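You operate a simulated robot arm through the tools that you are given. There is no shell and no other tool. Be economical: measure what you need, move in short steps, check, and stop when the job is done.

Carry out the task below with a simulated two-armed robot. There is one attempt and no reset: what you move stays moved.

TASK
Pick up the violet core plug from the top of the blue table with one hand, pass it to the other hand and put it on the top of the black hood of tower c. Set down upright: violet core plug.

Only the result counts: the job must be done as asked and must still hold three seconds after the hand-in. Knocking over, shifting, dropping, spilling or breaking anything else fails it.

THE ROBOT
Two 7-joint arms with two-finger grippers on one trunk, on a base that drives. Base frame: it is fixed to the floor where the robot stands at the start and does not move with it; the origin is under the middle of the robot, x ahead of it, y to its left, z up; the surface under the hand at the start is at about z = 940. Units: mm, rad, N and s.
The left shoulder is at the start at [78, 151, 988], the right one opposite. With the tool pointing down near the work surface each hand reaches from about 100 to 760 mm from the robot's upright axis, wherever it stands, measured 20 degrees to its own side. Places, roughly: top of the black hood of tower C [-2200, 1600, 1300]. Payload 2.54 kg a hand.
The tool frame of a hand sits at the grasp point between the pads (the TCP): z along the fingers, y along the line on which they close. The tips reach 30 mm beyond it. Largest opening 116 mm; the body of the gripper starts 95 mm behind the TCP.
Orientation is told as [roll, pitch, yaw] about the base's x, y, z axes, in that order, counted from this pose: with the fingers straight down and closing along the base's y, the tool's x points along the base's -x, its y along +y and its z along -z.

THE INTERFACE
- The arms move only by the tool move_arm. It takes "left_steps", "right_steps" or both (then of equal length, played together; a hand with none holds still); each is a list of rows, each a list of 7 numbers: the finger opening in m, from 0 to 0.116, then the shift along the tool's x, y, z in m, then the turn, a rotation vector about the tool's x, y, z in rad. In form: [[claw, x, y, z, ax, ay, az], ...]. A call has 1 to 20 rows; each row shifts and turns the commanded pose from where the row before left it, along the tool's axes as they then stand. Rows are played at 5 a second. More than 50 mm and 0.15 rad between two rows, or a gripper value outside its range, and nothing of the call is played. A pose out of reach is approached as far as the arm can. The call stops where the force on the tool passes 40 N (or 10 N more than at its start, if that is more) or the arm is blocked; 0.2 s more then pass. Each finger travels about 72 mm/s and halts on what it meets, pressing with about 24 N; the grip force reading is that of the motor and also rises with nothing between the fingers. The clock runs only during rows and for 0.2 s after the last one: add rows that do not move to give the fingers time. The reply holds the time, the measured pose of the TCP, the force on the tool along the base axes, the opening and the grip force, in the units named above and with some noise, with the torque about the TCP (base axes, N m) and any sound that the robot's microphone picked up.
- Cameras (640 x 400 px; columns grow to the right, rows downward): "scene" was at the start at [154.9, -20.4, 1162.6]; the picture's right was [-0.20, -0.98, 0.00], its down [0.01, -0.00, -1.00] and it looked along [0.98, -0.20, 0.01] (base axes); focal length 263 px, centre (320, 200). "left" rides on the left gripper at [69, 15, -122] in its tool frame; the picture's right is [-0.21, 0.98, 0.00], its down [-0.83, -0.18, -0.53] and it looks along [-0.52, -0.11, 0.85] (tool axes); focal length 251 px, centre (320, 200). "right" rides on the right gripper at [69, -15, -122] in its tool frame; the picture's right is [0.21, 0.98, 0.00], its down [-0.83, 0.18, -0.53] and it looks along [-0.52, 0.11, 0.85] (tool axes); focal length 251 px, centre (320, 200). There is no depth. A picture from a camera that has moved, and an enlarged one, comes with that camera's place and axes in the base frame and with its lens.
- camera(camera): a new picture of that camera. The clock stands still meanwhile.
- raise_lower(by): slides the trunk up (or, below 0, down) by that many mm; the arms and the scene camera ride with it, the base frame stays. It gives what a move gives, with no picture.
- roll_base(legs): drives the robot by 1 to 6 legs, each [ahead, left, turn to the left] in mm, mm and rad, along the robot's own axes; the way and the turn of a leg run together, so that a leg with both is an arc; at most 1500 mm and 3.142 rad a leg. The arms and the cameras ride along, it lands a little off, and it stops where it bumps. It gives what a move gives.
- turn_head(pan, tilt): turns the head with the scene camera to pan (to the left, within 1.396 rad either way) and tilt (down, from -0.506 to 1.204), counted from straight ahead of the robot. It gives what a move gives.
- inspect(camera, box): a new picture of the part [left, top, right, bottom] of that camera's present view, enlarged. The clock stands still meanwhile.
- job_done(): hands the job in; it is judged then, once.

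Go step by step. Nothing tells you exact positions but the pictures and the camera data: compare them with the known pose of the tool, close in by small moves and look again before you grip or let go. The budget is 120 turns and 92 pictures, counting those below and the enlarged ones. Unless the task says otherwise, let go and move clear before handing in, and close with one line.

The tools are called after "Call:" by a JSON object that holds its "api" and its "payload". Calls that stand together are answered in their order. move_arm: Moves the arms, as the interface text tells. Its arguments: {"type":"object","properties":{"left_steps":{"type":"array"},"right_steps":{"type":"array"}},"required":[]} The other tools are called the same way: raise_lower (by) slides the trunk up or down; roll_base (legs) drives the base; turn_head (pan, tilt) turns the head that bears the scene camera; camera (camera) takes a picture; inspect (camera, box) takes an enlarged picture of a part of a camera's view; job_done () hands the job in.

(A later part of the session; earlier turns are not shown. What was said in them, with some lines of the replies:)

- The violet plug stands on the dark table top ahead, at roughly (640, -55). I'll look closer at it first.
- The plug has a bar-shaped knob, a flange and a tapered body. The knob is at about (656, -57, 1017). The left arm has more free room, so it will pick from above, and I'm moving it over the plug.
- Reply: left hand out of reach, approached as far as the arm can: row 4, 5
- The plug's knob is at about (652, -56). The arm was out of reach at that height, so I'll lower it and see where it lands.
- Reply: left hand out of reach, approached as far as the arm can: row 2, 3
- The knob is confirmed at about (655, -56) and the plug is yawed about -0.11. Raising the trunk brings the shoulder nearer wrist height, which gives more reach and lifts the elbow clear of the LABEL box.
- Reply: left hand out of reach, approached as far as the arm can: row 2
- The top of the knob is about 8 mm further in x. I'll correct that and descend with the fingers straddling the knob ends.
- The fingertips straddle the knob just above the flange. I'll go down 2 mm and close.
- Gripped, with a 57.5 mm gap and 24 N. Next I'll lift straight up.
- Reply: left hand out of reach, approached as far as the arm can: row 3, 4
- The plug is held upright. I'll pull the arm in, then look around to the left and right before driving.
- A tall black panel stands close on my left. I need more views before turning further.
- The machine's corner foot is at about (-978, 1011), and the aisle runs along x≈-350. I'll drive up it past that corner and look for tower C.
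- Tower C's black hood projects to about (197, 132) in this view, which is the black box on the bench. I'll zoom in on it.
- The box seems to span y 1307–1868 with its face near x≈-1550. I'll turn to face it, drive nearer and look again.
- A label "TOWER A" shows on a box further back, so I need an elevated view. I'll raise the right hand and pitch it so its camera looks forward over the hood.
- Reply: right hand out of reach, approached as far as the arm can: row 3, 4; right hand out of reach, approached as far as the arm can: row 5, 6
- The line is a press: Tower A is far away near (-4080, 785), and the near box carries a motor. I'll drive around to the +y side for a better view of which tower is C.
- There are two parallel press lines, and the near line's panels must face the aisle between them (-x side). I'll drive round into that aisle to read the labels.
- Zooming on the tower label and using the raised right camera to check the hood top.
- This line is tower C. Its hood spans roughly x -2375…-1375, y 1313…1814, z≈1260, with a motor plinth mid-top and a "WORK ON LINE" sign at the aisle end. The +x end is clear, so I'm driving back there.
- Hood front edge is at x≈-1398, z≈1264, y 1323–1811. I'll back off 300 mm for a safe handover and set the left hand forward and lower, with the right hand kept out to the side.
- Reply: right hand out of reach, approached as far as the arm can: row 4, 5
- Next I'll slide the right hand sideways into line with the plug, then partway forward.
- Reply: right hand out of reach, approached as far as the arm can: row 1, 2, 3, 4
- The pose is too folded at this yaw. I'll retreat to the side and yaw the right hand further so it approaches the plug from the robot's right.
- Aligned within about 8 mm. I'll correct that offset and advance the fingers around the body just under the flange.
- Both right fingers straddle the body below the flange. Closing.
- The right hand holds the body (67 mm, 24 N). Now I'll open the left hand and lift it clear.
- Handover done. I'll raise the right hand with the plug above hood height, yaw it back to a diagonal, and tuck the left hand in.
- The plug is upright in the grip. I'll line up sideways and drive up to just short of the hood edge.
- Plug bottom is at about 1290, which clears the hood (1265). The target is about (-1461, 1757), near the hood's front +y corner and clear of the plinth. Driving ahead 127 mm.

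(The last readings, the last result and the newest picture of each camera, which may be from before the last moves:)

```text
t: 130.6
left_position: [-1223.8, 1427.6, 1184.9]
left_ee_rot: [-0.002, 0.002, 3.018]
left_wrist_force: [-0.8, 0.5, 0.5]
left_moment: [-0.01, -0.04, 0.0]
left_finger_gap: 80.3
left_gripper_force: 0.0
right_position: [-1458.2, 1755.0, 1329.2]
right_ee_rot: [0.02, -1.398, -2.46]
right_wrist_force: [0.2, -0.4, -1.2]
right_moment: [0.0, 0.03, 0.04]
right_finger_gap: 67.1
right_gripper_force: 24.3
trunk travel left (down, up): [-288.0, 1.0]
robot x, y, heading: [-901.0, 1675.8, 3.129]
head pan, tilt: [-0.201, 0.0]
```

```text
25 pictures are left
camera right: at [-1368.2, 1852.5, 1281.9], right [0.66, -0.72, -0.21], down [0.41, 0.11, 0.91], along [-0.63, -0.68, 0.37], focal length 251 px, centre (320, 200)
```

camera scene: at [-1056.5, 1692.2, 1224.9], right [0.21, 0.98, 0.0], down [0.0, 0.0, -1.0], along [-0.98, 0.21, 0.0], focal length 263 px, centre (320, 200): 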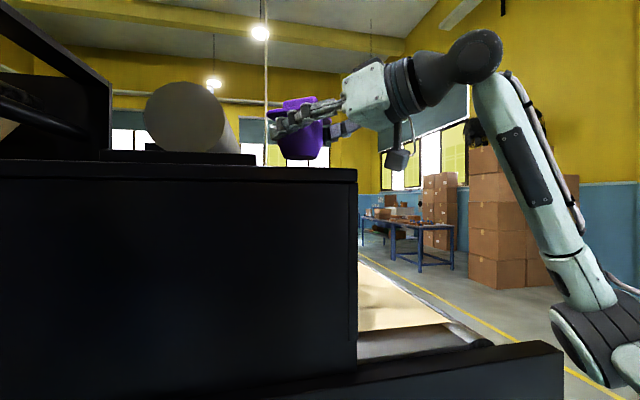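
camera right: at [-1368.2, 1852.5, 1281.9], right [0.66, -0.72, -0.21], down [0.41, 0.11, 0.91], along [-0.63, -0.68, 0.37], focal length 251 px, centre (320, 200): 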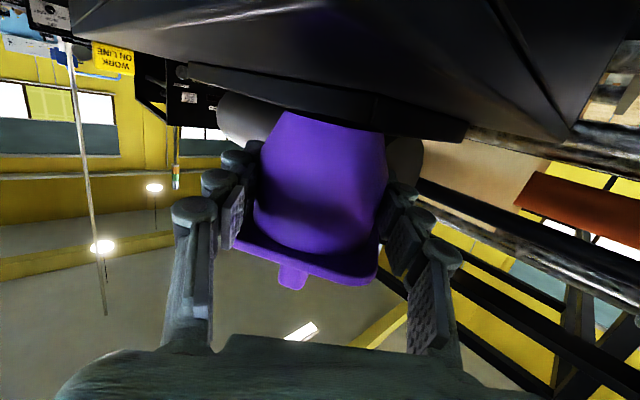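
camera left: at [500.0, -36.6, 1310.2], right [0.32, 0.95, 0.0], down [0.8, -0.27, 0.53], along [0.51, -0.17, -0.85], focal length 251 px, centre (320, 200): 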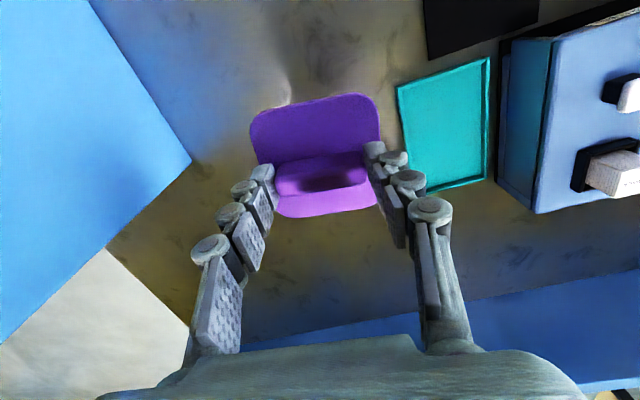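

Call:
{"api": "inspect", "payload": {"camera": "scene", "box": [230, 80, 430, 200]}}

Call:
{"api": "inspect", "payload": {"camera": "right", "box": [160, 0, 500, 200]}}

```text
3.20 times, centred on (330, 140) of scene
camera zoom: at [-1056.5, 1692.2, 1224.9], right [0.21, 0.98, 0.0], down [0.0, 0.0, -1.0], along [-0.98, 0.21, 0.0], focal length 840 px, centre (288, 392)
```

zoom: 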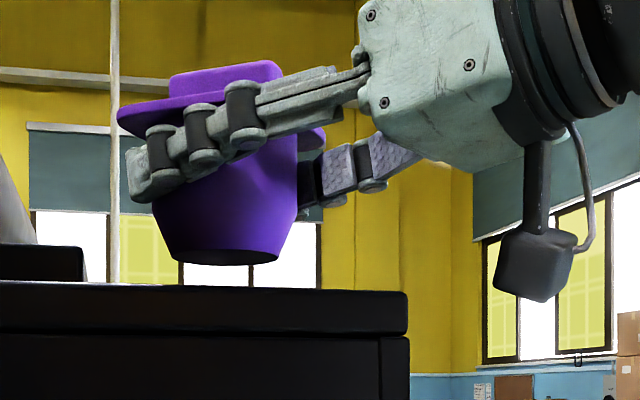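

```text
1.88 times, centred on (330, 100) of right
camera zoom: at [-1368.2, 1852.5, 1281.9], right [0.66, -0.72, -0.21], down [0.41, 0.11, 0.91], along [-0.63, -0.68, 0.37], focal length 473 px, centre (301, 388)
```

zoom: 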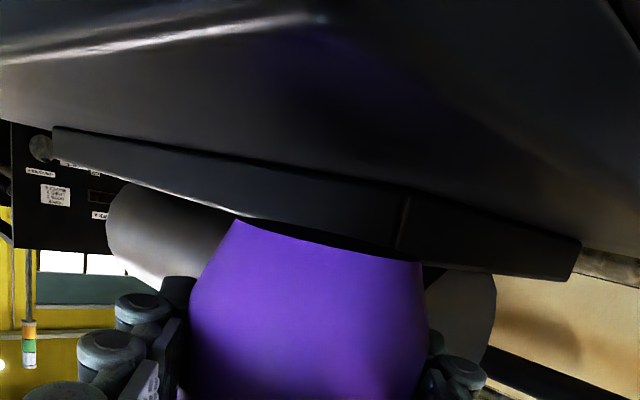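

The plug is over a clear area. Lowering 14 mm, then checking.

Call:
{"api": "move_arm", "payload": {"right_steps": [[0.05, 0.0069, 0, 0.0012, 0, 0, 0], [0.05, 0.0069, 0, 0.0012, 0, 0, 0], [0.05, 0, 0, 0, 0, 0, 0]]}}

Call:
{"api": "inspect", "payload": {"camera": "scene", "box": [230, 80, 430, 200]}}

```text
t: 131.4
left_position: [-1222.1, 1427.8, 1184.7]
left_ee_rot: [-0.001, 0.001, 3.017]
left_wrist_force: [0.3, 0.5, -0.9]
left_moment: [0.0, -0.03, 0.0]
left_finger_gap: 79.9
left_gripper_force: 0.1
right_position: [-1456.5, 1755.1, 1315.8]
right_ee_rot: [0.017, -1.399, -2.458]
right_wrist_force: [-0.8, 1.3, -1.4]
right_moment: [-0.01, 0.02, -0.06]
right_finger_gap: 67.2
right_gripper_force: 23.7
trunk travel left (down, up): [-288.0, 1.0]
robot x, y, heading: [-896.8, 1671.4, 3.127]
head pan, tilt: [-0.201, 0.0]
```

```text
3.20 times, centred on (330, 140) of scene
camera zoom: at [-1055.7, 1692.2, 1225.1], right [0.21, 0.98, 0.0], down [0.0, 0.0, -1.0], along [-0.98, 0.21, 0.0], focal length 840 px, centre (288, 392)
```

zoom: 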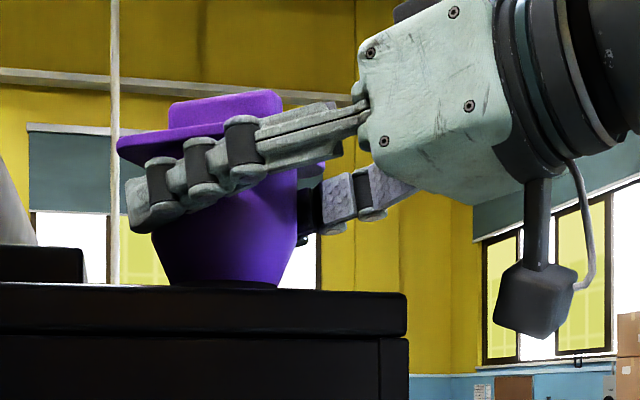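

Call:
{"api": "move_arm", "payload": {"right_steps": [[0.05, 0.003, 0, 0.0005, 0, 0, 0], [0.05, 0.003, 0, 0.0005, 0, 0, 0], [0.05, 0, 0, 0, 0, 0, 0]]}}

Call:
{"api": "move_arm", "payload": {"right_steps": [[0.05, 0.002, 0, 0.0003, 0, 0, 0], [0.05, 0, 0, 0, 0, 0, 0]]}}

```text
t: 132.2
left_position: [-1223.0, 1428.1, 1185.2]
left_ee_rot: [-0.001, -0.001, 3.016]
left_wrist_force: [0.5, -0.5, 0.2]
left_moment: [-0.01, 0.0, -0.01]
left_finger_gap: 79.9
left_gripper_force: 0.0
right_position: [-1459.8, 1755.6, 1310.5]
right_ee_rot: [0.017, -1.4, -2.459]
right_wrist_force: [0.0, -0.7, -1.6]
right_moment: [0.03, -0.02, -0.04]
right_finger_gap: 67.4
right_gripper_force: 24.6
trunk travel left (down, up): [-288.0, 1.0]
robot x, y, heading: [-899.7, 1676.0, 3.122]
head pan, tilt: [-0.201, 0.0]
```

```text
t: 132.8
left_position: [-1222.3, 1427.7, 1185.6]
left_ee_rot: [0.0, 0.001, 3.018]
left_wrist_force: [-0.1, 0.1, -0.4]
left_moment: [0.03, -0.02, -0.01]
left_finger_gap: 79.7
left_gripper_force: 0.1
right_position: [-1457.3, 1753.6, 1307.6]
right_ee_rot: [0.015, -1.398, -2.455]
right_wrist_force: [-0.5, 0.3, 1.7]
right_moment: [-0.02, 0.14, -0.03]
right_finger_gap: 67.3
right_gripper_force: 23.4
trunk travel left (down, up): [-288.0, 1.0]
robot x, y, heading: [-898.0, 1675.8, 3.128]
head pan, tilt: [-0.201, 0.0]
```

Call:
{"api": "move_arm", "payload": {"right_steps": [[0.05, 0.0015, 0, 0.0003, 0, 0, 0], [0.05, 0, 0, 0, 0, 0, 0]]}}

Call:
{"api": "inspect", "payload": {"camera": "scene", "box": [230, 80, 430, 200]}}

Call:
{"api": "inspect", "payload": {"camera": "right", "box": [160, 0, 500, 200]}}

```text
t: 133.4
left_position: [-1222.4, 1428.6, 1185.2]
left_ee_rot: [0.0, 0.001, 3.016]
left_wrist_force: [-0.1, -0.4, 0.0]
left_moment: [-0.02, 0.03, 0.02]
left_finger_gap: 79.8
left_gripper_force: 0.0
right_position: [-1457.4, 1755.9, 1309.1]
right_ee_rot: [0.011, -1.404, -2.454]
right_wrist_force: [-5.6, 0.0, 13.0]
right_moment: [0.16, 0.15, 0.07]
right_finger_gap: 67.1
right_gripper_force: 24.2
trunk travel left (down, up): [-288.0, 1.0]
robot x, y, heading: [-899.7, 1675.8, 3.127]
head pan, tilt: [-0.201, 0.0]
```

```text
3.20 times, centred on (330, 140) of scene
camera zoom: at [-1055.3, 1691.9, 1225.3], right [0.21, 0.98, 0.0], down [0.0, 0.0, -1.0], along [-0.98, 0.21, 0.0], focal length 840 px, centre (288, 392)
```

zoom: 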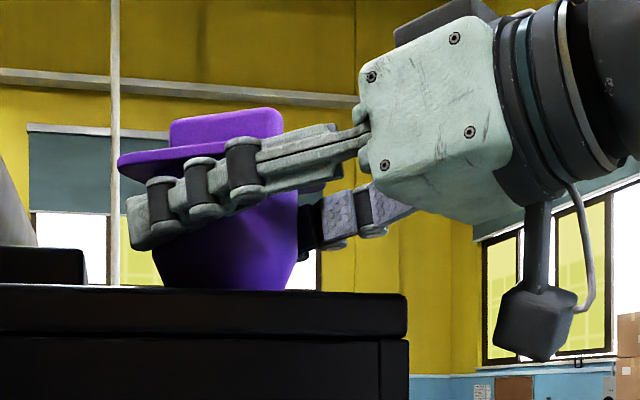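

```text
1.88 times, centred on (330, 100) of right
camera zoom: at [-1366.8, 1852.2, 1260.0], right [0.66, -0.72, -0.21], down [0.41, 0.11, 0.9], along [-0.63, -0.68, 0.37], focal length 473 px, centre (301, 388)
```

zoom: 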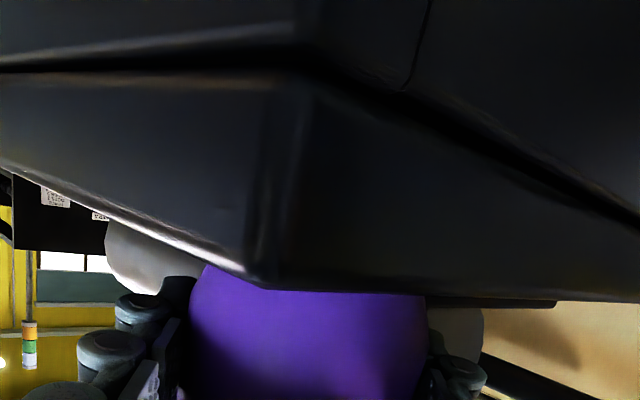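

The plug is on the hood: contact shows 13 N. Opening the fingers gently.

Call:
{"api": "move_arm", "payload": {"right_steps": [[0.069, -0.0005, 0, 0, 0, 0, 0], [0.074, 0, 0, 0, 0, 0, 0], [0.08, 0, 0, 0, 0, 0, 0], [0.088, 0, 0, 0, 0, 0, 0], [0.095, 0, 0, 0, 0, 0, 0], [0.095, 0, 0, 0, 0, 0, 0]]}}

Call:
{"api": "inspect", "payload": {"camera": "scene", "box": [230, 80, 430, 200]}}

Call:
{"api": "camera", "payload": {"camera": "right"}}

```text
t: 134.8
left_position: [-1221.9, 1427.3, 1185.2]
left_ee_rot: [-0.001, 0.0, 3.017]
left_wrist_force: [0.7, -0.3, 0.2]
left_moment: [0.02, -0.02, -0.01]
left_finger_gap: 80.0
left_gripper_force: 0.1
right_position: [-1458.9, 1755.0, 1306.7]
right_ee_rot: [0.018, -1.399, -2.458]
right_wrist_force: [1.3, 0.3, -0.4]
right_moment: [0.0, 0.01, 0.01]
right_finger_gap: 95.3
right_gripper_force: 0.1
trunk travel left (down, up): [-288.0, 1.0]
robot x, y, heading: [-900.7, 1675.6, 3.128]
head pan, tilt: [-0.201, 0.0]
```

```text
3.20 times, centred on (330, 140) of scene
camera zoom: at [-1055.6, 1692.1, 1225.1], right [0.21, 0.98, 0.0], down [0.0, 0.0, -1.0], along [-0.98, 0.21, 0.0], focal length 840 px, centre (288, 392)
```

zoom: 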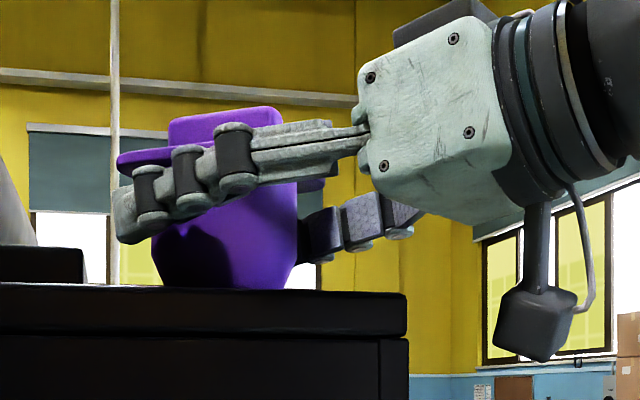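

```text
18 pictures are left
camera right: at [-1367.0, 1852.3, 1259.4], right [0.66, -0.72, -0.21], down [0.41, 0.11, 0.91], along [-0.63, -0.68, 0.37], focal length 251 px, centre (320, 200)
```

right: 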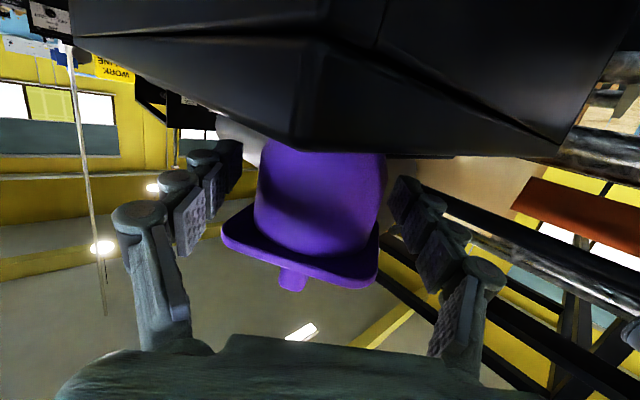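

Released, and the plug stands freely on the hood. I'll retract straight back along the fingers in small steps.

Call:
{"api": "move_arm", "payload": {"right_steps": [[0.1, 0, 0, -0.015, 0, 0, 0], [0.1, 0, 0, -0.025, 0, 0, 0], [0.1, 0, 0, -0.03, 0, 0, 0], [0.1, 0, 0, -0.03, 0, 0, 0], [0.1, 0, 0, -0.03, 0, 0, 0], [0.1, 0, 0, 0, 0, 0, 0]]}}

Call:
{"api": "camera", "payload": {"camera": "scene"}}

Call:
{"api": "camera", "payload": {"camera": "right"}}

```text
t: 136.2
left_position: [-1223.8, 1427.4, 1185.3]
left_ee_rot: [0.001, 0.001, 3.018]
left_wrist_force: [-0.1, 0.9, 0.1]
left_moment: [0.02, -0.01, 0.03]
left_finger_gap: 79.8
left_gripper_force: 0.0
right_position: [-1360.3, 1839.4, 1330.8]
right_ee_rot: [0.015, -1.399, -2.456]
right_wrist_force: [0.2, 0.4, 0.1]
right_moment: [0.02, 0.01, 0.0]
right_finger_gap: 100.3
right_gripper_force: 0.0
trunk travel left (down, up): [-288.0, 1.0]
robot x, y, heading: [-899.4, 1669.2, 3.126]
head pan, tilt: [-0.201, 0.0]
```

```text
17 pictures are left
camera scene: at [-1055.8, 1691.9, 1225.1], right [0.21, 0.98, 0.0], down [0.0, 0.0, -1.0], along [-0.98, 0.21, 0.0], focal length 263 px, centre (320, 200)
```

scene: 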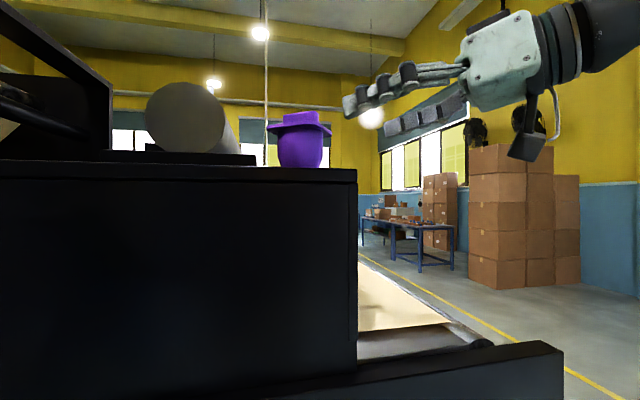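

```text
16 pictures are left
camera right: at [-1269.7, 1935.8, 1283.7], right [0.66, -0.72, -0.21], down [0.41, 0.11, 0.91], along [-0.63, -0.68, 0.37], focal length 251 px, centre (320, 200)
```

right: 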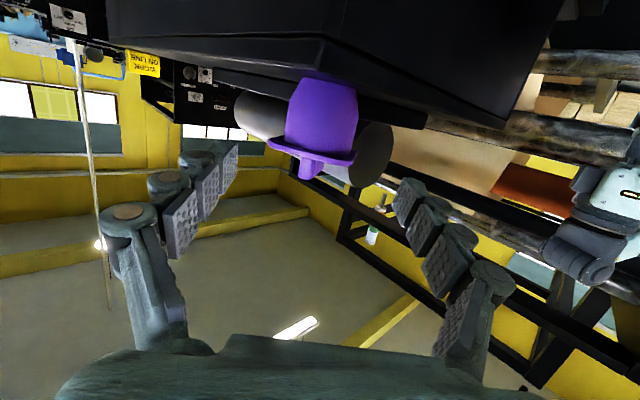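

The plug stands upright on the hood of tower C and both hands are clear of it, so I'm handing in.

Call:
{"api": "job_done", "payload": {}}

```text
The job is handed in.
```

The violet core plug was passed from the left hand to the right and now stands upright on top of tower C's black hood, near its front corner; nothing else was touched or moved that I could see.
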